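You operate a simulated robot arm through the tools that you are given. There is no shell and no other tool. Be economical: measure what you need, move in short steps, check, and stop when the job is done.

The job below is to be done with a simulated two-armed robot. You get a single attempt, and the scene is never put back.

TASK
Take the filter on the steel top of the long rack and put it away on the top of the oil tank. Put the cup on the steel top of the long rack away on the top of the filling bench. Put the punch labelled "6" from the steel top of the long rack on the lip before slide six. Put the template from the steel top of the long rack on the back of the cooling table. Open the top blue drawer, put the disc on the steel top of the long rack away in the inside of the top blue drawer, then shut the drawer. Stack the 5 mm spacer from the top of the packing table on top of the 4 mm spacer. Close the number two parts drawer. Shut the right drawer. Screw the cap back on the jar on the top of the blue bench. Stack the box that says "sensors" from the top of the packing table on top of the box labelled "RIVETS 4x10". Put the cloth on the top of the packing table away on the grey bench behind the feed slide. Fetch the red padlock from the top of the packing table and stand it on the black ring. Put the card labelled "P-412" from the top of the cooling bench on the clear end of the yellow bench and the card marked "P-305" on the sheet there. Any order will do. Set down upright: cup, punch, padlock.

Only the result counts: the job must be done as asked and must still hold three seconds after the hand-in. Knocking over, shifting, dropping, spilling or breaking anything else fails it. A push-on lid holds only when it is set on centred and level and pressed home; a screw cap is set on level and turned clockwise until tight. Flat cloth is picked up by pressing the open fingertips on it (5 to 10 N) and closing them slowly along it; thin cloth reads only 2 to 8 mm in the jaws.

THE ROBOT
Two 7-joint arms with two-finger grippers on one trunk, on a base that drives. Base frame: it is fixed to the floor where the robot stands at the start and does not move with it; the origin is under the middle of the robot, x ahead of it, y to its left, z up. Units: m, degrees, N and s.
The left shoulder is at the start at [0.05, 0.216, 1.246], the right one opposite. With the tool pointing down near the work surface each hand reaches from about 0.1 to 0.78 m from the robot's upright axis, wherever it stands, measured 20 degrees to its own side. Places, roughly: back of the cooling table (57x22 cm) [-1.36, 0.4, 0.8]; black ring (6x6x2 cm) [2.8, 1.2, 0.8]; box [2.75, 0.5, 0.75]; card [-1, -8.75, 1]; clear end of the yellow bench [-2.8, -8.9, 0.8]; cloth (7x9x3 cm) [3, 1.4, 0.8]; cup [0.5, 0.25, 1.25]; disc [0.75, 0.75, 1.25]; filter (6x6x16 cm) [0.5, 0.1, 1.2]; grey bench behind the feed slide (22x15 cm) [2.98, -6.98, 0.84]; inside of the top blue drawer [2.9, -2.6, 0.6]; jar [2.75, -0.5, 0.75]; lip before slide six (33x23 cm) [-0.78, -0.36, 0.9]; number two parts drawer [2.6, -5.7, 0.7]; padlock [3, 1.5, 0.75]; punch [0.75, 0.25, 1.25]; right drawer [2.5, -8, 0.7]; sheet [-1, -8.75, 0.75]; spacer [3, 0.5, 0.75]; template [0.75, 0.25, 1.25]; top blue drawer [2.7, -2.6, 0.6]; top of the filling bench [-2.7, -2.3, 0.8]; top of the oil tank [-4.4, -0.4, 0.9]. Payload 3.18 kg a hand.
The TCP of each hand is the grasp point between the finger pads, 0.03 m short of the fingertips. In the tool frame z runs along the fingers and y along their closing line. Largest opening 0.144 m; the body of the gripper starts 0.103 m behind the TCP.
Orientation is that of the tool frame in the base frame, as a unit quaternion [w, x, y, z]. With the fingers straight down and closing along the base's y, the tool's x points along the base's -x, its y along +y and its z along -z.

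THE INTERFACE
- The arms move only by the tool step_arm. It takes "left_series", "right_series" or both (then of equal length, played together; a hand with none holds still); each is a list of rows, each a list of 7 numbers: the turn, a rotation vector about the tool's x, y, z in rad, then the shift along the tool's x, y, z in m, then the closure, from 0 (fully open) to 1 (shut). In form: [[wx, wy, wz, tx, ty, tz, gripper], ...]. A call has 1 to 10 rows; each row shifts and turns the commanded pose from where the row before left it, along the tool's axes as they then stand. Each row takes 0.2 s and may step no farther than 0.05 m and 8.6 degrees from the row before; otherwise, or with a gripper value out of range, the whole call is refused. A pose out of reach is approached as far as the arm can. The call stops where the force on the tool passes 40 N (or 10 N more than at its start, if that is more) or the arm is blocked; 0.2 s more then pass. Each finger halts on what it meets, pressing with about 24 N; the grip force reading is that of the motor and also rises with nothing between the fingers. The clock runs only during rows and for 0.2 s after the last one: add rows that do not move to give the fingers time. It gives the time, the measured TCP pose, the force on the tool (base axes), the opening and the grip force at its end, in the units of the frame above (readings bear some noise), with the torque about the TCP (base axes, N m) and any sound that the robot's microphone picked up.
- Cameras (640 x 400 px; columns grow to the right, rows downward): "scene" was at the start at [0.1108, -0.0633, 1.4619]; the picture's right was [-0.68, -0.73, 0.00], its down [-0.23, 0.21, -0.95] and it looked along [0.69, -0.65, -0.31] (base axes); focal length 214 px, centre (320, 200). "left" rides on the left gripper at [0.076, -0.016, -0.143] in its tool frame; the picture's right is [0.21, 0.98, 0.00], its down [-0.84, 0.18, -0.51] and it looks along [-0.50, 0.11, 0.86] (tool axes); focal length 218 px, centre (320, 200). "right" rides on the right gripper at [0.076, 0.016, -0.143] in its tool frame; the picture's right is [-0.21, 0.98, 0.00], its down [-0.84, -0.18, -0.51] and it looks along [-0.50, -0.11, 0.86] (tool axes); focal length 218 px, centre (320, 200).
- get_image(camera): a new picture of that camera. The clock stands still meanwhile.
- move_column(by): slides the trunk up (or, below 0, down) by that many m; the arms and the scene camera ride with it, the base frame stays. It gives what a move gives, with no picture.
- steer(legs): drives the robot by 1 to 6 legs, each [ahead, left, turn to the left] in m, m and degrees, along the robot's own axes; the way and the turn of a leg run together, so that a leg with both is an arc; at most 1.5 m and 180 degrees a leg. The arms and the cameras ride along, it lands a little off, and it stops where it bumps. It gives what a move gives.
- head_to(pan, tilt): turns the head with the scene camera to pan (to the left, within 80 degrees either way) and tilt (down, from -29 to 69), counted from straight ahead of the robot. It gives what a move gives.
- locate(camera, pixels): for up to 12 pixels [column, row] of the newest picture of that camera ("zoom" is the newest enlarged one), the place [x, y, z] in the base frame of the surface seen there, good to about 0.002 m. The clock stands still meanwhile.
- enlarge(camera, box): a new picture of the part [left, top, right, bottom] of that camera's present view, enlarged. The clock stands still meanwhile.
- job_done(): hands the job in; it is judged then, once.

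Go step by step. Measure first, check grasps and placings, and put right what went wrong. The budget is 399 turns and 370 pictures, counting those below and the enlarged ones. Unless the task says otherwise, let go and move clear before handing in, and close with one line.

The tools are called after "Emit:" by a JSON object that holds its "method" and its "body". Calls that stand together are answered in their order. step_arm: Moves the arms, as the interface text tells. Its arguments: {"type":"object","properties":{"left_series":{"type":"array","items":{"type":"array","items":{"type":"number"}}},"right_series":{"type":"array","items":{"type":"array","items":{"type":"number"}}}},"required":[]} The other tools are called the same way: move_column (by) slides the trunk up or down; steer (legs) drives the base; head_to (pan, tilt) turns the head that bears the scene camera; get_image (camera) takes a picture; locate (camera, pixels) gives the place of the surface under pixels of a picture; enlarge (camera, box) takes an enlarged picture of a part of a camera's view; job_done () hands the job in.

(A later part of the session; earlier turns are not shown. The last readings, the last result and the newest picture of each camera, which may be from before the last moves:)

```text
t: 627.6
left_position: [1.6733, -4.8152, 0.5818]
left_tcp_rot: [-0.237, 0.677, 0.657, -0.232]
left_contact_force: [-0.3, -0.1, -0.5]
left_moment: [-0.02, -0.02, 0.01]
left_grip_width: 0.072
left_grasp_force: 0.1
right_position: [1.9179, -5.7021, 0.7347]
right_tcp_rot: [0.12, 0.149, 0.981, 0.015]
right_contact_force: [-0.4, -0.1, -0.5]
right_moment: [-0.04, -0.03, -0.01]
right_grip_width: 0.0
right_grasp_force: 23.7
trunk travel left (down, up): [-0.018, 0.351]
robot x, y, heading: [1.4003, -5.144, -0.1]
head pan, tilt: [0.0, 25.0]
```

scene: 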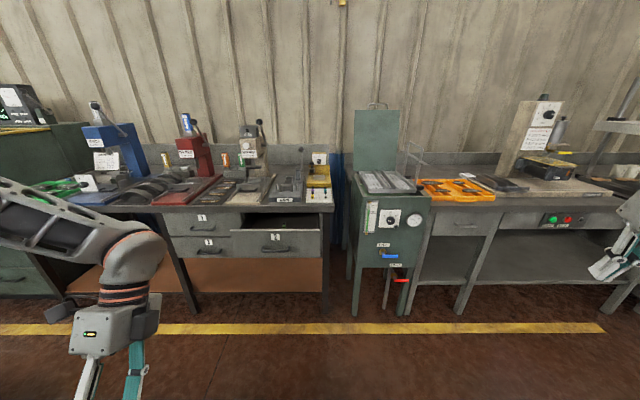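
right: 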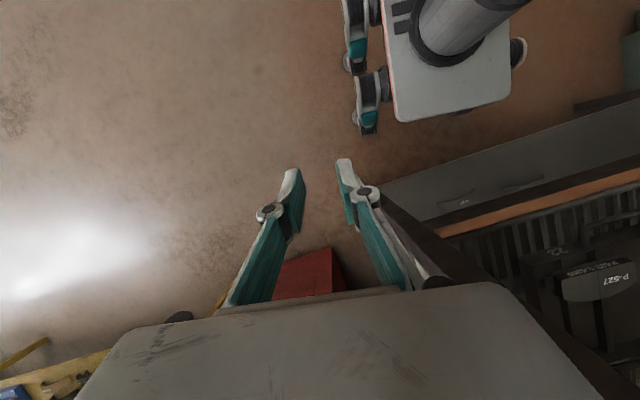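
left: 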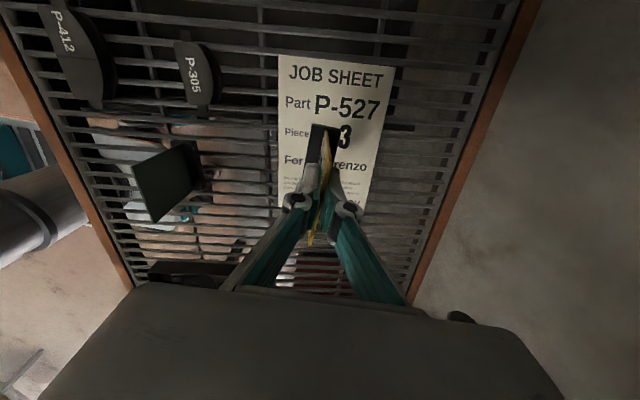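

Emit:
{"method": "step_arm", "body": {"right_series": [[0, 0, 0, 0, 0, 0.02, 1], [0, 0, 0, 0, 0, 0, 1]]}}

Emit:
{"method": "steer", "body": {"legs": [[0.5, 0, 0], [0.07, 0, 0]]}}

Emit:
{"method": "head_to", "body": {"pan": -45, "tilt": 25}}

Emit:
{"method": "get_image", "body": {"camera": "scene"}}

```text
t: 628.2
left_position: [1.6734, -4.8146, 0.5803]
left_tcp_rot: [-0.236, 0.676, 0.658, -0.233]
left_contact_force: [-0.4, -0.2, -0.7]
left_moment: [-0.02, -0.01, 0.02]
left_grip_width: 0.0718
left_grasp_force: 0.0
right_position: [1.9233, -5.7035, 0.7134]
right_tcp_rot: [0.118, 0.15, 0.981, 0.015]
right_contact_force: [-0.6, 0.3, -0.5]
right_moment: [0.01, 0.0, -0.02]
right_grip_width: 0.0
right_grasp_force: 23.4
trunk travel left (down, up): [-0.018, 0.351]
robot x, y, heading: [1.3986, -5.1437, -0.0]
head pan, tilt: [0.0, 25.0]
```

```text
t: 631.8
left_position: [2.2451, -4.8169, 0.5807]
left_tcp_rot: [-0.238, 0.677, 0.656, -0.233]
left_contact_force: [0.5, -0.6, 0.7]
left_moment: [0.0, 0.0, -0.01]
left_grip_width: 0.072
left_grasp_force: 0.1
right_position: [2.493, -5.7069, 0.7129]
right_tcp_rot: [0.118, 0.151, 0.981, 0.016]
right_contact_force: [-0.3, -0.1, 0.4]
right_moment: [0.02, -0.02, -0.01]
right_grip_width: 0.0002
right_grasp_force: 24.2
trunk travel left (down, up): [-0.018, 0.351]
robot x, y, heading: [1.9685, -5.148, -0.6]
head pan, tilt: [0.0, 25.0]
```

```text
t: 632.9
left_position: [2.2444, -4.8185, 0.5816]
left_tcp_rot: [-0.237, 0.678, 0.656, -0.232]
left_contact_force: [-0.5, -0.1, -0.3]
left_moment: [-0.01, -0.04, 0.0]
left_grip_width: 0.0722
left_grasp_force: 0.0
right_position: [2.4918, -5.7065, 0.714]
right_tcp_rot: [0.119, 0.151, 0.981, 0.016]
right_contact_force: [-0.4, 0.3, 0.1]
right_moment: [0.0, -0.01, 0.04]
right_grip_width: 0.0
right_grasp_force: 24.0
trunk travel left (down, up): [-0.018, 0.351]
robot x, y, heading: [1.9701, -5.1497, -0.4]
head pan, tilt: [-45.0, 25.0]
```

```text
214 pictures are left
```

scene: 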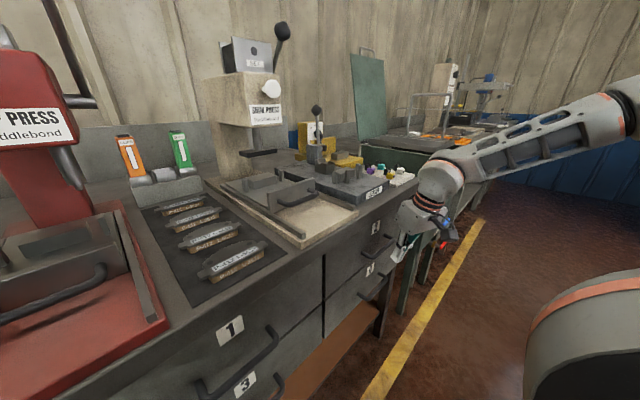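

Emit:
{"method": "enlarge", "body": {"camera": "scene", "box": [300, 190, 460, 310]}}

Emit:
{"method": "locate", "body": {"camera": "zoom", "pixels": [[240, 110], [200, 180], [120, 260], [60, 250], [270, 210], [230, 280], [300, 160], [150, 190]]}}

```text
3.33 times, centred on (380, 250) of scene
```

zoom: 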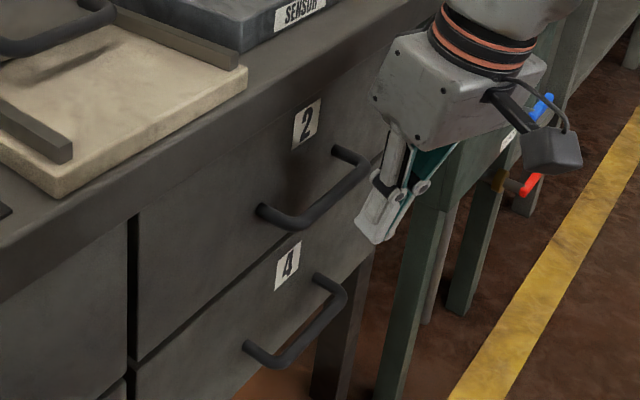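

```text
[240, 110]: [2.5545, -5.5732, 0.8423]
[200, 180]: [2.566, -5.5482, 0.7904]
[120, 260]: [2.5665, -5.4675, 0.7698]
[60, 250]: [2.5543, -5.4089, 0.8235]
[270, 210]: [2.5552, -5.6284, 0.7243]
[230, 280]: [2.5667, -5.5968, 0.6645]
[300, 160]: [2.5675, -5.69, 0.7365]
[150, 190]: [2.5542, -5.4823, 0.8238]
```

Drawer 2 is flush (2.566). I back off, raise the trunk and slide north to the blue drawers at y≈-2.6.

Emit:
{"method": "steer", "body": {"legs": [[-0.5, 0, 0.4]]}}

Emit:
{"method": "move_column", "body": {"by": 0.3}}

Emit:
{"method": "steer", "body": {"legs": [[0, 1.3, 0], [0, 1.3, 0]]}}

Emit:
{"method": "head_to", "body": {"pan": 0, "tilt": 28}}

Emit:
{"method": "get_image", "body": {"camera": "scene"}}

```text
t: 635.8
left_position: [1.741, -4.8154, 0.5811]
left_tcp_rot: [-0.237, 0.677, 0.657, -0.232]
left_contact_force: [0.8, 0.2, -0.5]
left_moment: [0.02, -0.03, -0.02]
left_grip_width: 0.072
left_grasp_force: 0.0
right_position: [1.9919, -5.7033, 0.7115]
right_tcp_rot: [0.119, 0.149, 0.982, 0.016]
right_contact_force: [0.4, -0.8, 0.2]
right_moment: [0.0, -0.03, 0.0]
right_grip_width: 0.0
right_grasp_force: 24.0
trunk travel left (down, up): [-0.018, 0.351]
robot x, y, heading: [1.4714, -5.1465, -0.2]
head pan, tilt: [-45.0, 25.0]
```

```text
t: 638.8
left_position: [1.7427, -4.8159, 0.8809]
left_tcp_rot: [-0.238, 0.676, 0.657, -0.233]
left_contact_force: [0.0, 0.7, -0.9]
left_moment: [-0.01, -0.01, -0.01]
left_grip_width: 0.0722
left_grasp_force: 0.2
right_position: [1.9931, -5.7027, 1.0129]
right_tcp_rot: [0.118, 0.151, 0.981, 0.016]
right_contact_force: [0.0, 0.9, -0.3]
right_moment: [-0.03, 0.0, -0.03]
right_grip_width: 0.0
right_grasp_force: 23.9
trunk travel left (down, up): [-0.318, 0.051]
robot x, y, heading: [1.467, -5.1473, -0.0]
head pan, tilt: [-45.0, 25.0]
```

```text
t: 661.8
left_position: [1.7431, -2.2025, 0.8803]
left_tcp_rot: [-0.237, 0.675, 0.659, -0.233]
left_contact_force: [0.3, -0.5, -0.2]
left_moment: [-0.01, -0.01, 0.0]
left_grip_width: 0.0719
left_grasp_force: 0.0
right_position: [1.9948, -3.0907, 1.0125]
right_tcp_rot: [0.119, 0.148, 0.982, 0.016]
right_contact_force: [0.4, -0.1, 0.3]
right_moment: [0.01, 0.0, -0.01]
right_grip_width: 0.0002
right_grasp_force: 23.9
trunk travel left (down, up): [-0.318, 0.051]
robot x, y, heading: [1.4653, -2.5383, -0.2]
head pan, tilt: [-45.0, 25.0]
```

```text
t: 662.9
left_position: [1.7427, -2.2037, 0.8804]
left_tcp_rot: [-0.237, 0.675, 0.659, -0.233]
left_contact_force: [-1.0, -0.3, -0.4]
left_moment: [0.0, -0.02, 0.02]
left_grip_width: 0.0721
left_grasp_force: 0.1
right_position: [1.9948, -3.0902, 1.0129]
right_tcp_rot: [0.118, 0.148, 0.982, 0.016]
right_contact_force: [0.5, -0.1, 0.1]
right_moment: [-0.03, 0.0, 0.0]
right_grip_width: 0.0001
right_grasp_force: 23.8
trunk travel left (down, up): [-0.318, 0.051]
robot x, y, heading: [1.4696, -2.5373, -0.2]
head pan, tilt: [0.0, 28.0]
```

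```text
212 pictures are left
```

scene: 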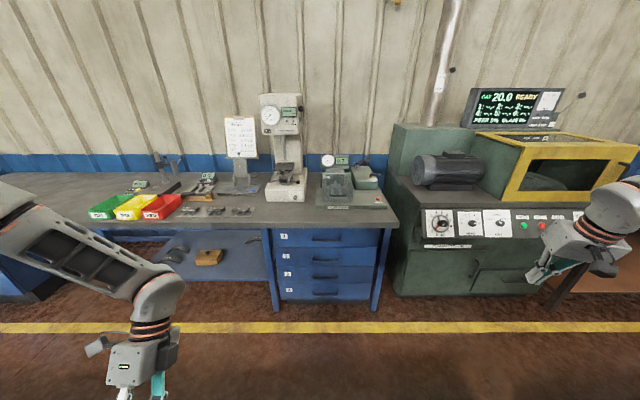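

Emit:
{"method": "enlarge", "body": {"camera": "scene", "box": [260, 215, 400, 305]}}

Emit:
{"method": "locate", "body": {"camera": "zoom", "pixels": [[305, 105], [305, 97], [250, 107], [360, 107], [200, 95], [300, 85], [100, 85], [530, 85], [310, 145], [300, 60], [420, 95], [305, 185]]}}

```text
4.44 times, centred on (330, 260) of scene
```

zoom: 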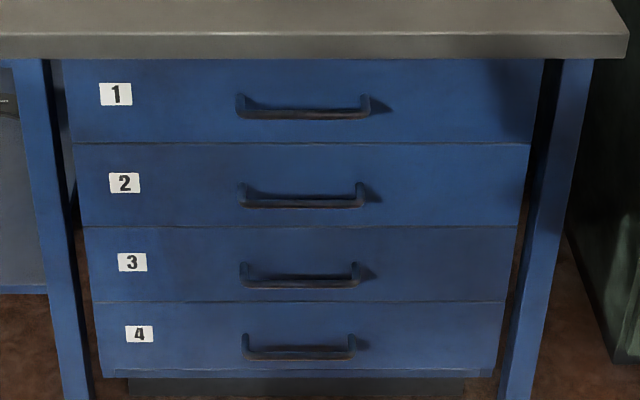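

```text
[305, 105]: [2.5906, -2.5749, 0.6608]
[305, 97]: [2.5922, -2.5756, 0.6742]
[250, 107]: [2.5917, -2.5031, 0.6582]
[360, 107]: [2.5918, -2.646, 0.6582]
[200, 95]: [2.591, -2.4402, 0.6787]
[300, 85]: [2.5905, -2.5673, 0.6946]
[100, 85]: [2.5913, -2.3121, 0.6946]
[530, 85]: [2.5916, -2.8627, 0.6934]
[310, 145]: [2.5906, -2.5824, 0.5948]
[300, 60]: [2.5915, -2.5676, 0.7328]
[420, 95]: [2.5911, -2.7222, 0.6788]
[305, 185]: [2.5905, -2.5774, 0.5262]
```

The top blue drawer's handle is a bar at about (2.56, −2.575, 0.65). I'll grip it with the left hand pointing forward, fingers closing vertically. First I level the left hand and extend it.

Emit:
{"method": "step_arm", "body": {"left_series": [[-0.135, 0, 0, 0, 0, 0, 0.3], [-0.135, 0, 0, 0, 0, 0, 0.3], [-0.135, 0, 0, 0, 0, 0, 0.3], [-0.135, 0, 0, 0, 0, 0, 0.3], [-0.135, 0, 0, 0, 0, 0, 0.3], [0, 0, 0, 0, 0.045, 0, 0.3], [0, 0, 0, 0, 0.045, 0, 0.3], [0, 0, 0, 0, 0.045, 0, 0.3], [0, 0, 0, 0, 0.045, 0, 0.3], [0, 0, 0, 0, 0.045, 0, 0.3]]}}

Emit:
{"method": "step_arm", "body": {"left_series": [[-0.143, 0, 0, 0, 0.01, 0, 0.3], [-0.143, 0, 0, 0, 0.01, 0, 0.3], [-0.143, 0, 0, 0, 0.01, 0, 0.3], [-0.143, 0, 0, 0, 0, 0, 0.3], [-0.143, 0, 0, 0, 0, 0, 0.3], [-0.143, 0, 0, 0, 0, 0, 0.3], [-0.143, 0, 0, 0, 0, 0, 0.3], [-0.143, 0, 0, 0, 0, 0, 0.3], [-0.143, 0, 0, 0, 0, 0, 0.3], [-0.143, 0, 0, 0, 0, 0, 0.3]]}}

```text
t: 665.1
left_position: [1.9944, -2.2049, 0.8685]
left_tcp_rot: [0.0, 0.716, 0.698, -0.003]
left_contact_force: [0.6, -0.2, 0.0]
left_moment: [0.04, 0.04, -0.04]
left_grip_width: 0.1007
left_grasp_force: 0.1
left hand out of reach, approached as far as the arm can: row 5
right_position: [1.9963, -3.0914, 1.0125]
right_tcp_rot: [0.118, 0.148, 0.982, 0.016]
right_contact_force: [0.4, 0.6, -0.6]
right_moment: [0.05, 0.01, -0.04]
right_grip_width: 0.0001
right_grasp_force: 24.2
trunk travel left (down, up): [-0.318, 0.051]
robot x, y, heading: [1.4705, -2.5359, -0.1]
head pan, tilt: [0.0, 28.0]
```

```text
t: 667.3
left_position: [2.0354, -2.1902, 0.91]
left_tcp_rot: [0.245, 0.673, 0.658, 0.233]
left_contact_force: [0.4, -0.3, -0.9]
left_moment: [-0.01, -0.02, 0.02]
left_grip_width: 0.1008
left_grasp_force: 0.1
left hand out of reach, approached as far as the arm can: row 4, 5, 6, 7, 8, 9, 10
right_position: [1.9946, -3.0903, 1.0126]
right_tcp_rot: [0.119, 0.148, 0.982, 0.016]
right_contact_force: [-0.6, -0.2, 0.0]
right_moment: [0.06, -0.01, -0.01]
right_grip_width: 0.0
right_grasp_force: 24.3
trunk travel left (down, up): [-0.318, 0.051]
robot x, y, heading: [1.4713, -2.5365, 0.0]
head pan, tilt: [0.0, 28.0]
```

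The wrist won't tilt further here. I measure the handle's geometry for hooking it from above instead.

Emit:
{"method": "enlarge", "body": {"camera": "scene", "box": [300, 225, 350, 250]}}

Emit:
{"method": "locate", "body": {"camera": "zoom", "pixels": [[305, 190], [305, 198], [305, 205], [305, 180], [150, 170], [175, 185], [420, 185], [440, 165], [300, 20], [300, 60]]}}

```text
12.80 times, centred on (325, 238) of scene
```

zoom: 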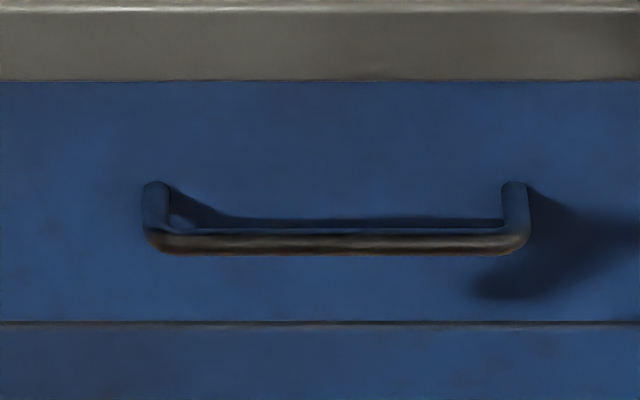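

```text
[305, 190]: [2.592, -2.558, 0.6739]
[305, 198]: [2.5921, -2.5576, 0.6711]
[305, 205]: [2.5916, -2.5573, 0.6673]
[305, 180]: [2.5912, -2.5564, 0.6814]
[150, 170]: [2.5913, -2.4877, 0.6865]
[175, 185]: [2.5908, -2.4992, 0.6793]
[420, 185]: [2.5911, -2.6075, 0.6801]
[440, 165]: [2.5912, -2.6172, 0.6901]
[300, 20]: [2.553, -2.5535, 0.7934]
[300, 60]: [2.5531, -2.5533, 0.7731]
```

Emit:
{"method": "locate", "body": {"camera": "zoom", "pixels": [[335, 243], [335, 236], [335, 250], [155, 185], [155, 230], [515, 185], [515, 235], [250, 244], [335, 90], [335, 320]]}}

```text
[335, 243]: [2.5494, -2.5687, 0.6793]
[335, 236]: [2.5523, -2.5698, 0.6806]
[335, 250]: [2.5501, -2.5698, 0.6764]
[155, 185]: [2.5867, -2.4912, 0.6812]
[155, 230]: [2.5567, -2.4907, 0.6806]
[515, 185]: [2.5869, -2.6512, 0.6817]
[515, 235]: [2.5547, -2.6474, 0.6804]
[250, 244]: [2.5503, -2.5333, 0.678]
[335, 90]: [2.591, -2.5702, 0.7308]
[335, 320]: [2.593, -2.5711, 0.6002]
```

The bar is at x 2.549–2.559, z 0.679, y −2.49…−2.65, with a 3 cm gap behind it and the bench slab (edge x 2.553, z>0.765) above. The present 40° forward tilt lets me pinch the bar. I tuck the right hand, lower the trunk and line up.

Emit:
{"method": "step_arm", "body": {"left_series": [[0, 0, 0, 0, 0, 0, 0.6], [0, 0, 0, 0, 0, 0, 0.79], [0, 0, 0, 0, 0, 0, 0.79], [0, 0, 0, 0, 0, 0, 0.79], [0, 0, 0, 0, 0, 0, 0.79]], "right_series": [[0, 0, 0, 0.038, -0.011, 0, 1], [0, 0, 0, 0.038, -0.011, 0, 1], [0, 0, 0, 0.038, -0.011, 0, 1], [0, 0, 0, 0.038, -0.011, 0, 1], [0, 0, 0, 0.038, -0.011, 0, 1]]}}

Emit:
{"method": "move_column", "body": {"by": -0.215}}

Emit:
{"method": "steer", "body": {"legs": [[0, -0.37, 0], [0.25, 0, 0]]}}

Emit:
{"method": "get_image", "body": {"camera": "left"}}

Emit:
{"method": "get_image", "body": {"camera": "scene"}}

```text
t: 668.5
left_position: [2.0352, -2.1913, 0.9104]
left_tcp_rot: [0.245, 0.673, 0.658, 0.234]
left_contact_force: [0.1, 0.7, -0.3]
left_moment: [0.03, 0.0, 0.02]
left_grip_width: 0.0302
left_grasp_force: 0.2
right_position: [1.8029, -3.0878, 0.9664]
right_tcp_rot: [0.119, 0.148, 0.982, 0.016]
right_contact_force: [0.4, -0.4, 0.3]
right_moment: [0.01, -0.02, 0.01]
right_grip_width: 0.0001
right_grasp_force: 24.4
trunk travel left (down, up): [-0.318, 0.051]
robot x, y, heading: [1.4724, -2.5372, 0.1]
head pan, tilt: [0.0, 28.0]
```

```text
t: 670.8
left_position: [1.9417, -2.191, 0.5132]
left_tcp_rot: [0.101, 0.707, 0.695, 0.086]
left_contact_force: [-0.3, -0.5, 0.1]
left_moment: [0.01, 0.0, 0.03]
left_grip_width: 0.03
left_grasp_force: 0.1
right_position: [1.8023, -3.0872, 0.7521]
right_tcp_rot: [0.12, 0.148, 0.982, 0.015]
right_contact_force: [-0.6, -0.6, 0.8]
right_moment: [-0.04, -0.02, -0.02]
right_grip_width: 0.0002
right_grasp_force: 24.2
trunk travel left (down, up): [-0.103, 0.266]
robot x, y, heading: [1.4722, -2.5345, 0.1]
head pan, tilt: [0.0, 28.0]
```

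```text
t: 676.0
left_position: [2.1935, -2.5654, 0.5129]
left_tcp_rot: [0.101, 0.708, 0.694, 0.084]
left_contact_force: [0.2, 0.5, -1.2]
left_moment: [0.03, -0.01, -0.02]
left_grip_width: 0.0303
left_grasp_force: 0.0
right_position: [2.0489, -3.4612, 0.7517]
right_tcp_rot: [0.118, 0.15, 0.982, 0.015]
right_contact_force: [0.3, -0.3, 0.0]
right_moment: [-0.02, 0.0, -0.03]
right_grip_width: 0.0002
right_grasp_force: 24.4
trunk travel left (down, up): [-0.103, 0.266]
robot x, y, heading: [1.7187, -2.9068, -0.3]
head pan, tilt: [0.0, 28.0]
```

```text
209 pictures are left
```

left: 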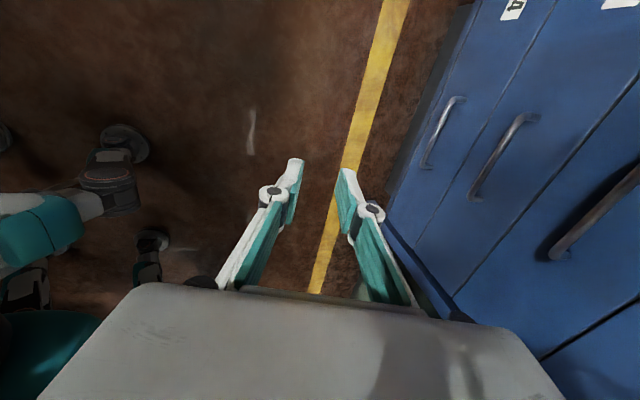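

```text
208 pictures are left
```

scene: 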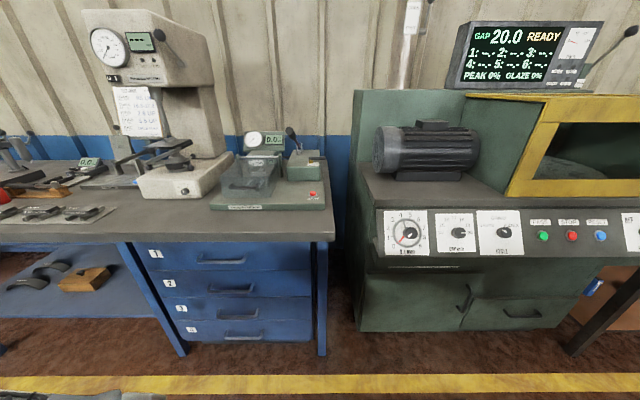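

The hand dipped to z 0.513 with only 15° tilt. I tilt it forward again and raise it to bar height.

Emit:
{"method": "step_arm", "body": {"left_series": [[-0.13, 0, 0, 0, 0, -0.02, 0.79], [-0.13, 0, 0, 0, 0, -0.02, 0.79], [-0.13, 0, 0, 0, 0, -0.02, 0.79], [-0.13, 0, 0, 0, 0, -0.02, 0.79], [-0.1, 0, 0, 0, 0, -0.02, 0.79], [0, 0, 0, 0, 0, -0.02, 0.79], [0, 0, 0, 0, 0, 0, 0.79]]}}

Emit:
{"method": "get_image", "body": {"camera": "left"}}

```text
t: 677.6
left_position: [2.2337, -2.4593, 0.7274]
left_tcp_rot: [0.284, 0.661, 0.645, 0.258]
left_contact_force: [0.1, -0.9, -0.6]
left_moment: [-0.01, 0.04, 0.0]
left_grip_width: 0.0302
left_grasp_force: 0.1
left hand out of reach, approached as far as the arm can: row 1, 2, 3, 4, 5, 6
right_position: [2.0485, -3.4607, 0.7514]
right_tcp_rot: [0.118, 0.151, 0.981, 0.015]
right_contact_force: [-0.2, -0.4, -0.2]
right_moment: [0.05, 0.01, 0.04]
right_grip_width: 0.0002
right_grasp_force: 24.1
trunk travel left (down, up): [-0.103, 0.266]
robot x, y, heading: [1.7198, -2.9098, -0.2]
head pan, tilt: [0.0, 28.0]
```

```text
207 pictures are left
```

left: 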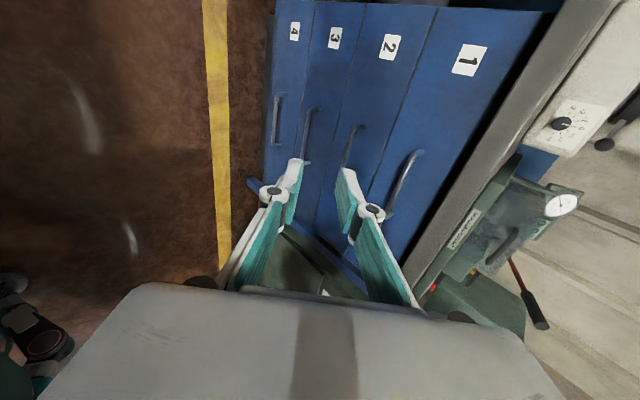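

Good: 45° tilt at (2.234, −2.459, 0.727). I shift right 0.11, lower 4 cm, and approach most of the way.

Emit:
{"method": "step_arm", "body": {"left_series": [[0, 0, 0, 0, -0.0145, 0.0145, 0.79], [0, 0, 0, 0, -0.0145, 0.0145, 0.79], [0, 0, 0, 0, 0, 0, 0.79]]}}

Emit:
{"method": "steer", "body": {"legs": [[0, -0.11, 0], [0.22, 0, 0]]}}

Emit:
{"method": "get_image", "body": {"camera": "left"}}

```text
t: 678.4
left_position: [2.2332, -2.4605, 0.6857]
left_tcp_rot: [0.284, 0.661, 0.645, 0.259]
left_contact_force: [-0.3, 0.5, -0.2]
left_moment: [0.03, -0.01, 0.02]
left_grip_width: 0.0302
left_grasp_force: 0.2
right_position: [2.049, -3.4612, 0.7518]
right_tcp_rot: [0.119, 0.15, 0.981, 0.016]
right_contact_force: [0.0, -0.2, -0.4]
right_moment: [0.02, -0.03, 0.0]
right_grip_width: 0.0
right_grasp_force: 23.5
trunk travel left (down, up): [-0.103, 0.266]
robot x, y, heading: [1.7196, -2.9097, -0.4]
head pan, tilt: [0.0, 28.0]
```

```text
t: 681.3
left_position: [2.4532, -2.5732, 0.6857]
left_tcp_rot: [0.285, 0.661, 0.645, 0.258]
left_contact_force: [-0.7, -0.4, 0.0]
left_moment: [0.0, -0.01, -0.01]
left_grip_width: 0.0302
left_grasp_force: 0.0
right_position: [2.2668, -3.5715, 0.7502]
right_tcp_rot: [0.119, 0.151, 0.981, 0.016]
right_contact_force: [-0.3, 0.2, -0.8]
right_moment: [0.02, -0.02, -0.02]
right_grip_width: 0.0
right_grasp_force: 23.5
trunk travel left (down, up): [-0.103, 0.266]
robot x, y, heading: [1.9381, -3.0176, -0.4]
head pan, tilt: [0.0, 28.0]
```

```text
206 pictures are left
```

left: 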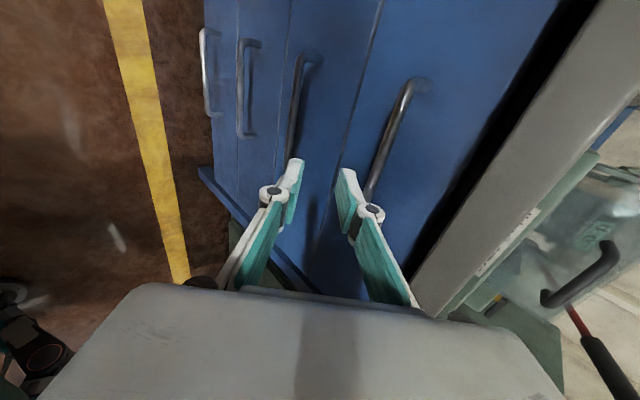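

The bar must be passed from above. I raise 4 cm, move ahead 5 cm, then advance 6 cm along the fingers.

Emit:
{"method": "step_arm", "body": {"left_series": [[0, 0, 0, 0, 0.015, -0.015, 0.79], [0, 0, 0, 0, 0.015, -0.015, 0.79], [0, 0, 0, 0, 0, 0, 0.79]]}}

Emit:
{"method": "steer", "body": {"legs": [[0.05, 0, 0]]}}

Emit:
{"method": "get_image", "body": {"camera": "left"}}

```text
t: 682.1
left_position: [2.4537, -2.5707, 0.7276]
left_tcp_rot: [0.285, 0.661, 0.644, 0.258]
left_contact_force: [0.6, 0.0, -0.4]
left_moment: [0.0, 0.01, -0.03]
left_grip_width: 0.0302
left_grasp_force: 0.0
right_position: [2.266, -3.5718, 0.7516]
right_tcp_rot: [0.119, 0.151, 0.981, 0.015]
right_contact_force: [0.3, 0.2, -1.0]
right_moment: [0.03, -0.02, 0.0]
right_grip_width: 0.0001
right_grasp_force: 24.1
trunk travel left (down, up): [-0.103, 0.266]
robot x, y, heading: [1.9345, -3.0193, -0.3]
head pan, tilt: [0.0, 28.0]
```

```text
t: 683.0
left_position: [2.5027, -2.5712, 0.7267]
left_tcp_rot: [0.284, 0.661, 0.645, 0.257]
left_contact_force: [0.6, 0.2, -0.5]
left_moment: [0.03, -0.03, -0.01]
left_grip_width: 0.0301
left_grasp_force: 0.0
right_position: [2.3161, -3.5717, 0.7516]
right_tcp_rot: [0.118, 0.151, 0.981, 0.015]
right_contact_force: [1.3, 0.3, -0.5]
right_moment: [-0.01, 0.02, 0.01]
right_grip_width: 0.0002
right_grasp_force: 23.9
trunk travel left (down, up): [-0.103, 0.266]
robot x, y, heading: [1.9873, -3.0166, -0.3]
head pan, tilt: [0.0, 28.0]
```

```text
205 pictures are left
```

left: 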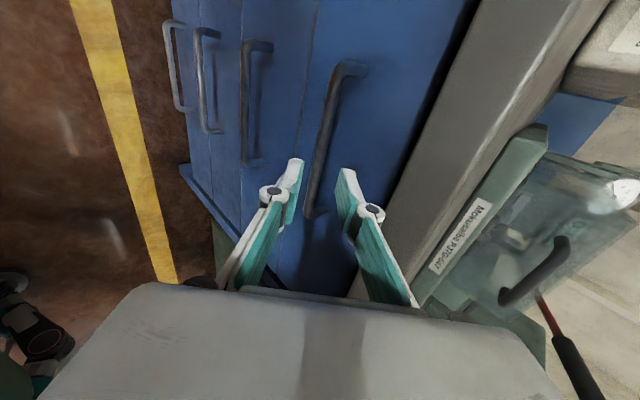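

The bar at (325,140) runs between the fingers. I advance along the fingers and close.

Emit:
{"method": "step_arm", "body": {"left_series": [[0, 0, 0, 0, 0, 0.02, 0.79], [0, 0, 0, 0, 0, 0.02, 0.79], [0, 0, 0, 0, 0, 0.018, 0.79], [0, 0, 0, 0, 0, 0, 0.9], [0, 0, 0, 0, 0, 0, 1], [0, 0, 0, 0, 0, 0, 1]]}}

Emit:
{"method": "get_image", "body": {"camera": "left"}}

```text
t: 684.4
left_position: [2.5431, -2.572, 0.6863]
left_tcp_rot: [0.285, 0.661, 0.646, 0.256]
left_contact_force: [-3.3, 0.0, -4.3]
left_moment: [-0.13, 0.09, 0.73]
left_grip_width: 0.0109
left_grasp_force: 40.9
right_position: [2.3153, -3.572, 0.7506]
right_tcp_rot: [0.119, 0.151, 0.981, 0.015]
right_contact_force: [0.0, -0.7, -0.1]
right_moment: [0.0, 0.02, -0.03]
right_grip_width: 0.0
right_grasp_force: 24.3
trunk travel left (down, up): [-0.103, 0.266]
robot x, y, heading: [1.9845, -3.0162, -0.3]
head pan, tilt: [0.0, 28.0]
```

```text
204 pictures are left
```

left: 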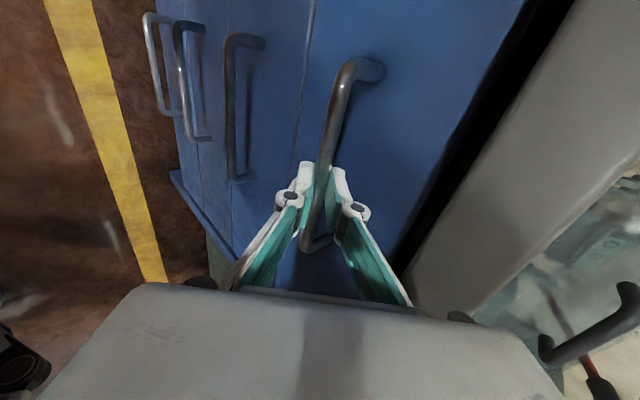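

The handle is firmly gripped. I pull the drawer out 0.28 m by driving back.

Emit:
{"method": "steer", "body": {"legs": [[-0.28, 0, 0]]}}

Emit:
{"method": "head_to", "body": {"pan": 30, "tilt": 40}}

Emit:
{"method": "get_image", "body": {"camera": "scene"}}

```text
t: 686.4
left_position: [2.2649, -2.5727, 0.6857]
left_tcp_rot: [0.285, 0.662, 0.644, 0.255]
left_contact_force: [1.3, -19.5, -13.4]
left_moment: [-0.75, 0.05, 0.07]
left_grip_width: 0.0111
left_grasp_force: 41.5
right_position: [2.0347, -3.5706, 0.7504]
right_tcp_rot: [0.118, 0.151, 0.981, 0.015]
right_contact_force: [-0.7, -0.6, 0.0]
right_moment: [0.01, 0.0, 0.05]
right_grip_width: 0.0
right_grasp_force: 23.8
trunk travel left (down, up): [-0.103, 0.266]
robot x, y, heading: [1.7071, -3.0186, -0.2]
head pan, tilt: [0.0, 28.0]
```

```text
t: 687.3
left_position: [2.2629, -2.5731, 0.6857]
left_tcp_rot: [0.286, 0.661, 0.645, 0.255]
left_contact_force: [-0.6, -2.3, -5.3]
left_moment: [-0.55, 0.08, 0.26]
left_grip_width: 0.0113
left_grasp_force: 41.5
right_position: [2.0358, -3.5698, 0.7518]
right_tcp_rot: [0.118, 0.151, 0.981, 0.015]
right_contact_force: [0.1, -0.9, -1.2]
right_moment: [0.03, -0.01, -0.01]
right_grip_width: 0.0002
right_grasp_force: 23.6
trunk travel left (down, up): [-0.103, 0.266]
robot x, y, heading: [1.7032, -3.016, -0.3]
head pan, tilt: [30.0, 40.0]
```

```text
203 pictures are left
```

scene: 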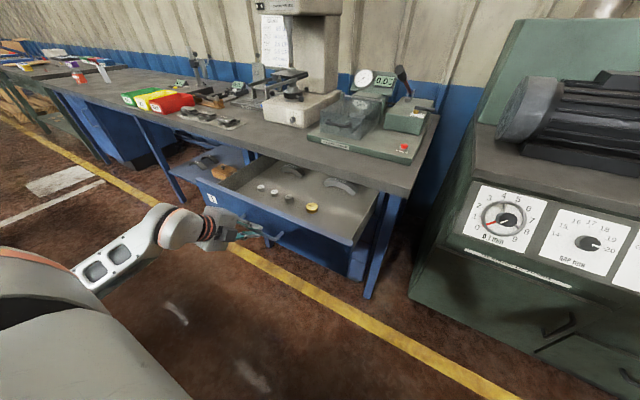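

The drawer is open with gauges inside. I release the bar and withdraw along the fingers.

Emit:
{"method": "step_arm", "body": {"left_series": [[0, 0, 0, 0, 0, 0, 0.85], [0, 0, 0, 0, 0, 0, 0.78], [0, 0, 0, 0, 0, -0.02, 0.78], [0, 0, 0, 0, 0, -0.03, 0.78], [0, 0, 0, 0, 0, -0.03, 0.78], [0, 0, 0, 0, 0, -0.03, 0.78]]}}

Emit:
{"method": "steer", "body": {"legs": [[-0.3, 0, 0.3]]}}

Emit:
{"method": "enlarge", "body": {"camera": "scene", "box": [180, 150, 420, 300]}}

Emit:
{"method": "locate", "body": {"camera": "zoom", "pixels": [[345, 155], [230, 100], [260, 115], [290, 130], [420, 100], [130, 120], [330, 60], [420, 160], [430, 240], [100, 170], [300, 150], [380, 130]]}}

```text
t: 688.7
left_position: [2.2075, -2.5433, 0.7528]
left_tcp_rot: [0.286, 0.662, 0.644, 0.255]
left_contact_force: [0.0, -0.5, -0.3]
left_moment: [0.02, -0.01, -0.01]
left_grip_width: 0.0316
left_grasp_force: 0.1
left hand out of reach, approached as far as the arm can: row 5, 6
right_position: [2.0357, -3.5716, 0.7516]
right_tcp_rot: [0.119, 0.151, 0.981, 0.016]
right_contact_force: [0.5, -1.1, 0.3]
right_moment: [0.01, -0.01, 0.01]
right_grip_width: 0.0
right_grasp_force: 23.7
trunk travel left (down, up): [-0.103, 0.266]
robot x, y, heading: [1.7063, -3.0165, -0.2]
head pan, tilt: [30.0, 40.0]
```

```text
t: 690.8
left_position: [1.9046, -2.5409, 0.7541]
left_tcp_rot: [0.286, 0.66, 0.646, 0.257]
left_contact_force: [0.1, -0.9, 0.1]
left_moment: [-0.01, 0.01, 0.01]
left_grip_width: 0.0319
left_grasp_force: 0.1
right_position: [1.7368, -3.569, 0.7517]
right_tcp_rot: [0.119, 0.149, 0.982, 0.016]
right_contact_force: [-0.3, 1.4, -0.8]
right_moment: [0.02, -0.04, -0.02]
right_grip_width: 0.0
right_grasp_force: 24.2
trunk travel left (down, up): [-0.103, 0.266]
robot x, y, heading: [1.4057, -3.0184, -0.0]
head pan, tilt: [30.0, 40.0]
```

```text
2.67 times, centred on (300, 225) of scene
```

zoom: 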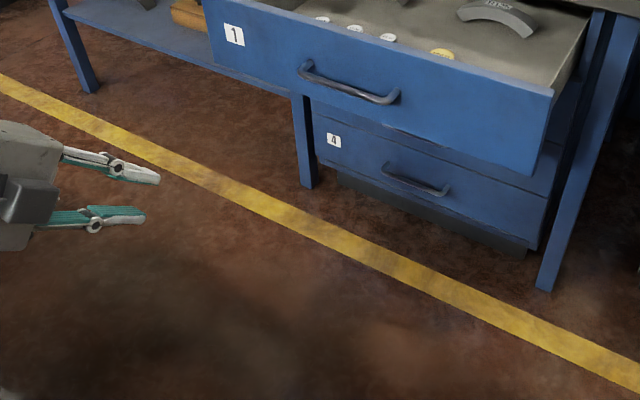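

```text
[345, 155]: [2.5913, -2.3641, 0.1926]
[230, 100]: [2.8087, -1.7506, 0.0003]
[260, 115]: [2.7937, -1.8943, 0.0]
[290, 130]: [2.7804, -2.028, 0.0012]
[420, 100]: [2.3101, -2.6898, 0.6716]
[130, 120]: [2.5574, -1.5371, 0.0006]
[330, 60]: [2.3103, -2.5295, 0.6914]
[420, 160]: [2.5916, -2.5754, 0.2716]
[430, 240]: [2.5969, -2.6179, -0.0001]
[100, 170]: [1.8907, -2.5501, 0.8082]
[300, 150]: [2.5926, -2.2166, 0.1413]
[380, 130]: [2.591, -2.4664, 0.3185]
```

The drawer stays open (face x 2.31). Now I fetch the disc from the rack's east side: raise the trunk, drive north and turn west.

Emit:
{"method": "move_column", "body": {"by": 0.26}}

Emit:
{"method": "steer", "body": {"legs": [[0.25, 0, 0], [0, 1.5, 0], [0, 1.0, 0], [0, 0, 90], [0, 0, 90]]}}

Emit:
{"method": "head_to", "body": {"pan": 0, "tilt": 30}}

Emit:
{"method": "get_image", "body": {"camera": "scene"}}

```text
t: 693.5
left_position: [1.9058, -2.541, 1.0133]
left_tcp_rot: [0.286, 0.66, 0.646, 0.255]
left_contact_force: [0.9, -1.2, -0.3]
left_moment: [-0.02, 0.01, 0.02]
left_grip_width: 0.0318
left_grasp_force: 0.1
right_position: [1.7381, -3.5687, 1.0125]
right_tcp_rot: [0.119, 0.149, 0.982, 0.015]
right_contact_force: [0.0, -0.5, -0.1]
right_moment: [0.0, 0.01, -0.02]
right_grip_width: 0.0
right_grasp_force: 23.9
trunk travel left (down, up): [-0.363, 0.006]
robot x, y, heading: [1.4054, -3.0153, 0.0]
head pan, tilt: [30.0, 40.0]
```

```text
t: 722.1
left_position: [1.0069, -0.2687, 1.0153]
left_tcp_rot: [-0.053, -0.176, 0.907, 0.38]
left_contact_force: [9.7, 2.5, 3.1]
left_moment: [-0.73, 1.12, 1.3]
left_grip_width: 0.0319
left_grasp_force: 0.0
right_position: [2.0066, -0.0052, 1.0118]
right_tcp_rot: [-0.051, 0.742, -0.66, -0.108]
right_contact_force: [0.5, -0.4, -0.5]
right_moment: [0.01, 0.0, 0.0]
right_grip_width: 0.0002
right_grasp_force: 23.6
trunk travel left (down, up): [-0.363, 0.006]
robot x, y, heading: [1.6346, -0.5295, 114.2]
head pan, tilt: [30.0, 40.0]
stopped in leg 5: the force on the tool passed its limit at 96 N (the readings are from after the stop); the commanded pose is now the measured one
```

```text
t: 723.0
left_position: [1.0066, -0.2682, 1.014]
left_tcp_rot: [-0.053, -0.177, 0.907, 0.378]
left_contact_force: [15.0, 1.8, 3.1]
left_moment: [-0.76, 1.71, 2.18]
left_grip_width: 0.0315
left_grasp_force: 0.2
right_position: [2.0051, -0.0055, 1.0106]
right_tcp_rot: [-0.051, 0.742, -0.66, -0.109]
right_contact_force: [0.6, 0.0, -0.1]
right_moment: [-0.03, 0.01, 0.01]
right_grip_width: 0.0
right_grasp_force: 24.4
trunk travel left (down, up): [-0.363, 0.006]
robot x, y, heading: [1.6343, -0.5302, 114.0]
head pan, tilt: [0.0, 30.0]
```

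```text
201 pictures are left
```

scene: 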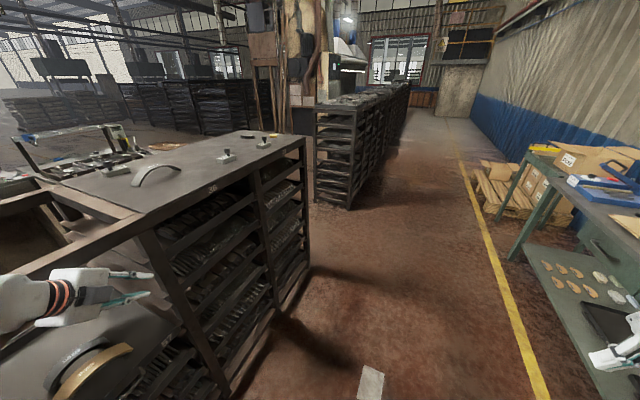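

The outstretched left hand met the rack frame. I turn back, level and tuck the left hand.

Emit:
{"method": "steer", "body": {"legs": [[0, 0, -24]]}}

Emit:
{"method": "step_arm", "body": {"left_series": [[0.13, 0, 0, 0, 0, 0, 0], [0.13, 0, 0, 0, 0, 0, 0], [0.13, 0, 0, 0, 0, 0, 0], [0.13, 0, 0, 0, 0, 0, 0], [0.13, 0, 0, 0, 0, 0, 0], [0.1, 0, 0, 0, 0, 0, 0], [0, 0, 0, 0, -0.04, -0.03, 0], [0, 0, 0, 0, -0.04, -0.03, 0], [0, 0, 0, 0, -0.04, -0.03, 0], [0, 0, 0, 0, 0, -0.03, 0]], "right_series": [[0, 0, 0, 0, 0, -0.04, 0.5], [0, 0, 0, 0, 0, -0.04, 0.3], [0, 0, 0, 0, 0, -0.04, 0.3], [0, 0, 0, 0, 0, -0.04, 0.3], [0, 0, 0, 0, 0, -0.04, 0.3], [0, 0, 0, 0, 0, -0.03, 0.3], [0, 0, 0, 0, 0, 0, 0.3], [0, 0, 0, 0, 0, 0, 0.3], [0, 0, 0, 0, 0, 0, 0.3], [0, 0, 0, 0, 0, 0, 0.3]]}}

Emit:
{"method": "get_image", "body": {"camera": "scene"}}

```text
t: 724.7
left_position: [1.1679, -0.0341, 1.0122]
left_tcp_rot: [0.028, 0.016, 0.924, 0.382]
left_contact_force: [-1.2, 0.2, 0.3]
left_moment: [0.02, 0.0, 0.02]
left_grip_width: 0.0317
left_grasp_force: 0.0
right_position: [2.1884, -0.2029, 1.012]
right_tcp_rot: [0.072, -0.589, 0.799, 0.095]
right_contact_force: [0.5, -0.8, -0.6]
right_moment: [0.02, -0.01, 0.02]
right_grip_width: 0.0
right_grasp_force: 24.4
trunk travel left (down, up): [-0.363, 0.006]
robot x, y, heading: [1.6335, -0.5336, 89.6]
head pan, tilt: [0.0, 30.0]
```

```text
t: 726.9
left_position: [1.1558, -0.156, 1.1286]
left_tcp_rot: [0.021, 0.026, 0.999, 0.016]
left_contact_force: [-0.1, 1.5, -0.2]
left_moment: [-0.06, -0.03, 0.0]
left_grip_width: 0.144
left_grasp_force: 0.1
right_position: [2.1593, -0.2397, 1.1918]
right_tcp_rot: [0.072, -0.588, 0.8, 0.094]
right_contact_force: [0.1, 0.3, -0.8]
right_moment: [-0.07, -0.02, 0.0]
right_grip_width: 0.1007
right_grasp_force: 0.0
right hand out of reach, approached as far as the arm can: row 4, 5, 6
trunk travel left (down, up): [-0.363, 0.006]
robot x, y, heading: [1.636, -0.5283, 89.7]
head pan, tilt: [0.0, 30.0]
```

```text
200 pictures are left
```

scene: 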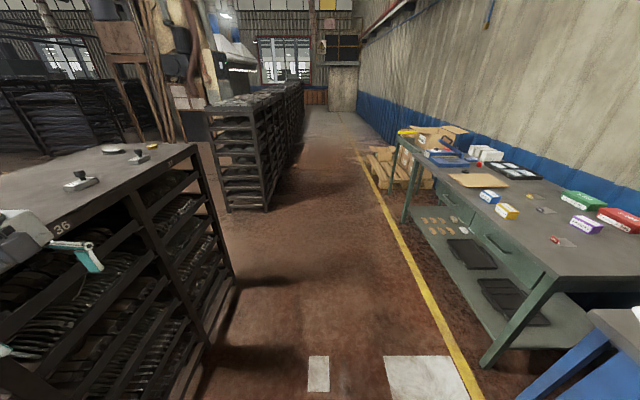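

I drive north, shift slightly east, and turn west before the disc.

Emit:
{"method": "steer", "body": {"legs": [[0.68, -0.12, 0], [0, 0, 90]]}}

Emit:
{"method": "head_to", "body": {"pan": -10, "tilt": 32}}

Emit:
{"method": "get_image", "body": {"camera": "scene"}}

Emit:
{"method": "get_image", "body": {"camera": "right"}}

```text
t: 734.5
left_position: [1.3813, -0.3285, 1.129]
left_tcp_rot: [0.003, -0.69, 0.724, 0.026]
left_contact_force: [0.1, -0.5, 0.8]
left_moment: [0.0, 0.03, 0.01]
left_grip_width: 0.1439
left_grasp_force: 0.0
right_position: [1.4623, 0.6742, 1.1922]
right_tcp_rot: [0.016, 0.982, -0.148, -0.118]
right_contact_force: [0.2, 0.4, -0.6]
right_moment: [-0.02, -0.03, 0.0]
right_grip_width: 0.1006
right_grasp_force: 0.0
trunk travel left (down, up): [-0.363, 0.006]
robot x, y, heading: [1.7563, 0.1476, 179.9]
head pan, tilt: [0.0, 30.0]
```

```text
t: 735.2
left_position: [1.3802, -0.328, 1.1282]
left_tcp_rot: [0.003, -0.69, 0.724, 0.026]
left_contact_force: [-0.3, 0.3, -0.1]
left_moment: [-0.04, -0.03, -0.02]
left_grip_width: 0.144
left_grasp_force: 0.1
right_position: [1.4628, 0.6737, 1.1924]
right_tcp_rot: [0.015, 0.982, -0.149, -0.118]
right_contact_force: [-0.6, 0.1, 0.5]
right_moment: [-0.01, 0.02, 0.0]
right_grip_width: 0.1008
right_grasp_force: 0.1
trunk travel left (down, up): [-0.363, 0.006]
robot x, y, heading: [1.757, 0.1491, 180.2]
head pan, tilt: [-10.0, 32.0]
```

```text
199 pictures are left
```

scene: 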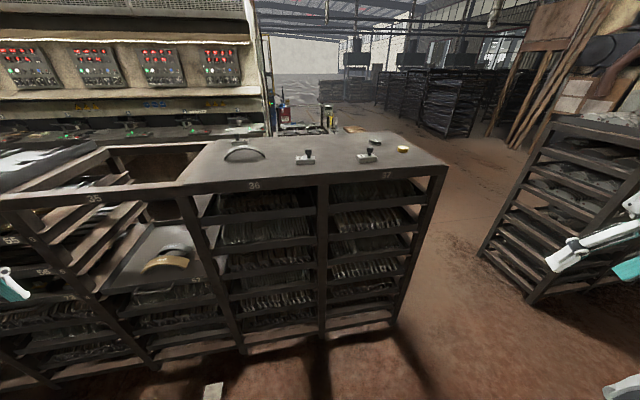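

```text
198 pictures are left
```

right: 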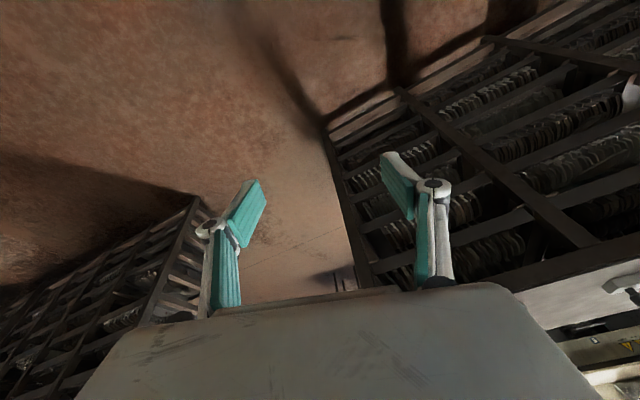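

Objects on the rack are in place. I extend and level the right hand outside the rack and raise it.

Emit:
{"method": "step_arm", "body": {"right_series": [[0, 0, 0, -0.038, 0.012, 0, 0.3], [0, 0, 0, -0.038, 0.012, 0, 0.3], [0, 0, 0, -0.038, 0.012, 0, 0.3], [0, 0, 0, -0.038, 0.012, 0, 0.3], [0.033, 0.114, 0, 0, 0, 0, 0.3], [0.033, 0.114, 0, 0, 0, 0, 0.3], [0, 0, 0, 0, 0, -0.035, 0.3], [0, 0, 0, 0, 0, -0.035, 0.3], [0, 0, 0, 0, 0, -0.03, 0.3]]}}

Emit:
{"method": "steer", "body": {"legs": [[0.42, 0, 0]]}}

Emit:
{"method": "get_image", "body": {"camera": "right"}}

Emit:
{"method": "get_image", "body": {"camera": "scene"}}

```text
t: 737.2
left_position: [1.3797, -0.329, 1.1295]
left_tcp_rot: [0.003, -0.69, 0.724, 0.026]
left_contact_force: [-0.6, 0.5, 0.1]
left_moment: [-0.03, 0.03, 0.03]
left_grip_width: 0.144
left_grasp_force: 0.2
right_position: [1.3073, 0.6726, 1.2297]
right_tcp_rot: [0.01, 0.985, -0.149, -0.09]
right_contact_force: [0.4, -0.1, -0.5]
right_moment: [0.03, -0.01, 0.0]
right_grip_width: 0.1007
right_grasp_force: 0.0
right hand out of reach, approached as far as the arm can: row 5, 6, 7, 8, 9
trunk travel left (down, up): [-0.363, 0.006]
robot x, y, heading: [1.7573, 0.1493, 179.9]
head pan, tilt: [-10.0, 32.0]
```

```text
t: 739.8
left_position: [0.9563, -0.3258, 1.1307]
left_tcp_rot: [-0.001, -0.688, 0.725, 0.027]
left_contact_force: [-10.2, 0.1, 21.3]
left_moment: [-0.23, 0.62, -0.07]
left_grip_width: 0.136
left_grasp_force: 0.1
right_position: [0.8875, 0.6761, 1.2313]
right_tcp_rot: [0.012, 0.984, -0.152, -0.089]
right_contact_force: [-0.4, 0.1, -0.1]
right_moment: [0.02, 0.0, -0.04]
right_grip_width: 0.1008
right_grasp_force: 0.0
trunk travel left (down, up): [-0.363, 0.006]
robot x, y, heading: [1.3344, 0.1485, 179.9]
head pan, tilt: [-10.0, 32.0]
```

```text
197 pictures are left
```

right: 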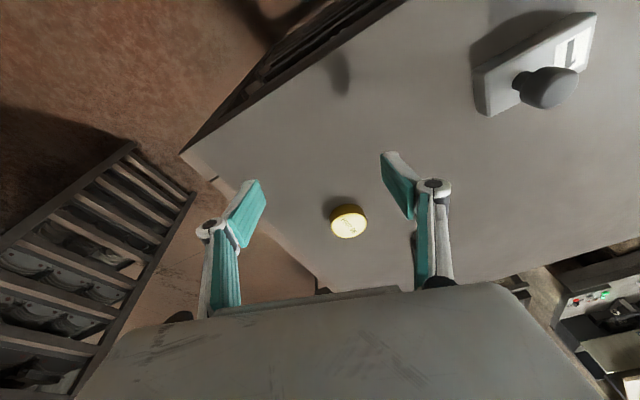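

```text
196 pictures are left
```

scene: 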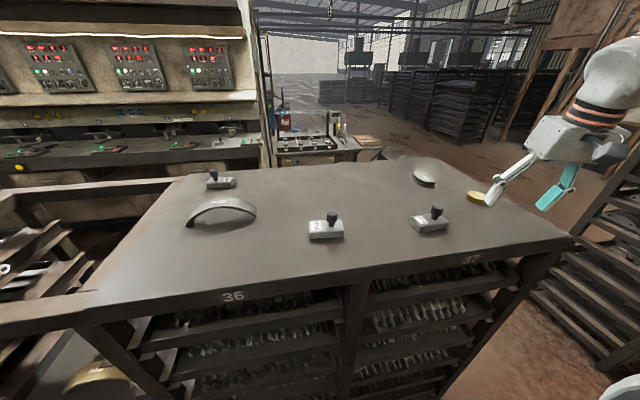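

The left fingers lean on the rack rail (21 N). I back 6 cm and pull the left hand back and up.

Emit:
{"method": "steer", "body": {"legs": [[-0.06, 0, 0]]}}

Emit:
{"method": "step_arm", "body": {"left_series": [[0, 0, 0, 0, -0.02, -0.03, 0], [0, 0, 0, 0, -0.02, -0.03, 0], [0, 0, 0, 0, -0.02, -0.03, 0], [0, 0, 0, 0, 0, -0.03, 0]]}}

Emit:
{"method": "locate", "body": {"camera": "scene", "pixels": [[478, 197], [476, 192], [470, 197], [485, 200], [424, 178], [430, 222], [560, 240]]}}

Emit:
{"method": "locate", "body": {"camera": "right", "pixels": [[348, 222], [335, 215], [362, 215], [348, 234]]}}

```text
t: 740.8
left_position: [1.0192, -0.3272, 1.1298]
left_tcp_rot: [-0.001, -0.688, 0.725, 0.028]
left_contact_force: [5.4, -0.5, 5.2]
left_moment: [-0.07, 0.42, 0.01]
left_grip_width: 0.1417
left_grasp_force: 0.0
right_position: [0.949, 0.6749, 1.2309]
right_tcp_rot: [0.011, 0.984, -0.15, -0.091]
right_contact_force: [0.3, 0.1, -0.1]
right_moment: [-0.03, 0.05, -0.01]
right_grip_width: 0.1007
right_grasp_force: 0.1
trunk travel left (down, up): [-0.363, 0.006]
robot x, y, heading: [1.3965, 0.1519, 179.9]
head pan, tilt: [-10.0, 32.0]
```

```text
t: 741.8
left_position: [1.0801, -0.3346, 1.2477]
left_tcp_rot: [0.0, -0.688, 0.725, 0.027]
left_contact_force: [-0.2, 0.0, 0.8]
left_moment: [-0.02, 0.0, 0.02]
left_grip_width: 0.1439
left_grasp_force: 0.1
right_position: [0.946, 0.6751, 1.2298]
right_tcp_rot: [0.012, 0.984, -0.151, -0.09]
right_contact_force: [0.1, -0.3, -0.1]
right_moment: [-0.03, -0.01, 0.01]
right_grip_width: 0.1009
right_grasp_force: 0.1
trunk travel left (down, up): [-0.363, 0.006]
robot x, y, heading: [1.39, 0.1526, 179.8]
head pan, tilt: [-10.0, 32.0]
```

```text
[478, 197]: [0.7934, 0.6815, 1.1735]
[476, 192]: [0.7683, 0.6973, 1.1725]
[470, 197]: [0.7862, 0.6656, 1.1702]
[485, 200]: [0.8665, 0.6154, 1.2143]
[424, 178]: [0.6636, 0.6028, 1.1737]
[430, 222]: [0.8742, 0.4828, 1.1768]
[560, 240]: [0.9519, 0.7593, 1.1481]
```

```text
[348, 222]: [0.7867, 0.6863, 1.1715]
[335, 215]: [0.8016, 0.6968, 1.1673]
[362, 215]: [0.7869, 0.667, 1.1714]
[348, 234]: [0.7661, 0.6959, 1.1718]
```

Disc centre (0.783, 0.686), top 1.173. I advance 0.11 with the base and the rest with the arm, then look.

Emit:
{"method": "steer", "body": {"legs": [[0.11, 0, 0]]}}

Emit:
{"method": "step_arm", "body": {"right_series": [[0, 0, 0, -0.028, 0.003, 0.005, 0.3], [0, 0, 0, -0.028, 0.003, 0.005, 0.4], [0, 0, 0, 0, 0, 0, 0.4]]}}

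Emit:
{"method": "get_image", "body": {"camera": "right"}}

```text
t: 743.0
left_position: [0.9715, -0.3339, 1.2462]
left_tcp_rot: [0.0, -0.688, 0.725, 0.027]
left_contact_force: [-0.7, 0.1, 0.1]
left_moment: [0.0, -0.04, -0.02]
left_grip_width: 0.1437
left_grasp_force: 0.0
right_position: [0.8376, 0.6751, 1.2303]
right_tcp_rot: [0.012, 0.984, -0.151, -0.09]
right_contact_force: [0.4, -0.9, -0.8]
right_moment: [0.01, -0.04, -0.06]
right_grip_width: 0.101
right_grasp_force: 0.0
trunk travel left (down, up): [-0.363, 0.006]
robot x, y, heading: [1.2853, 0.15, 179.8]
head pan, tilt: [-10.0, 32.0]
```

```text
t: 743.8
left_position: [0.9721, -0.3336, 1.2471]
left_tcp_rot: [-0.001, -0.688, 0.725, 0.029]
left_contact_force: [0.2, -0.3, 0.1]
left_moment: [-0.02, 0.04, -0.01]
left_grip_width: 0.144
left_grasp_force: 0.0
right_position: [0.821, 0.6796, 1.2306]
right_tcp_rot: [0.011, 0.983, -0.157, -0.094]
right_contact_force: [-0.3, -0.6, 1.0]
right_moment: [-0.02, -0.02, 0.03]
right_grip_width: 0.0865
right_grasp_force: 0.1
right hand out of reach, approached as far as the arm can: row 1, 2
trunk travel left (down, up): [-0.363, 0.006]
robot x, y, heading: [1.2877, 0.1505, 180.0]
head pan, tilt: [-10.0, 32.0]
```

```text
195 pictures are left
```

right: 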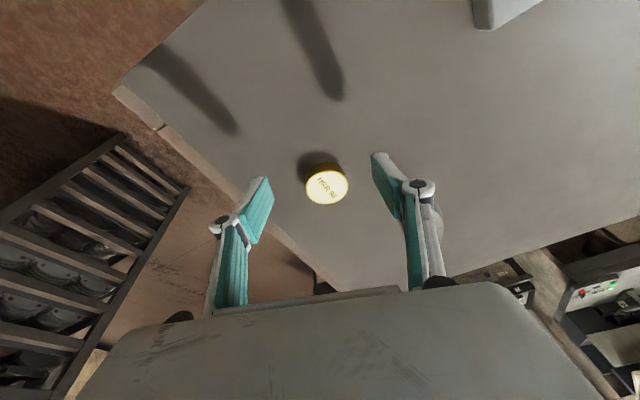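

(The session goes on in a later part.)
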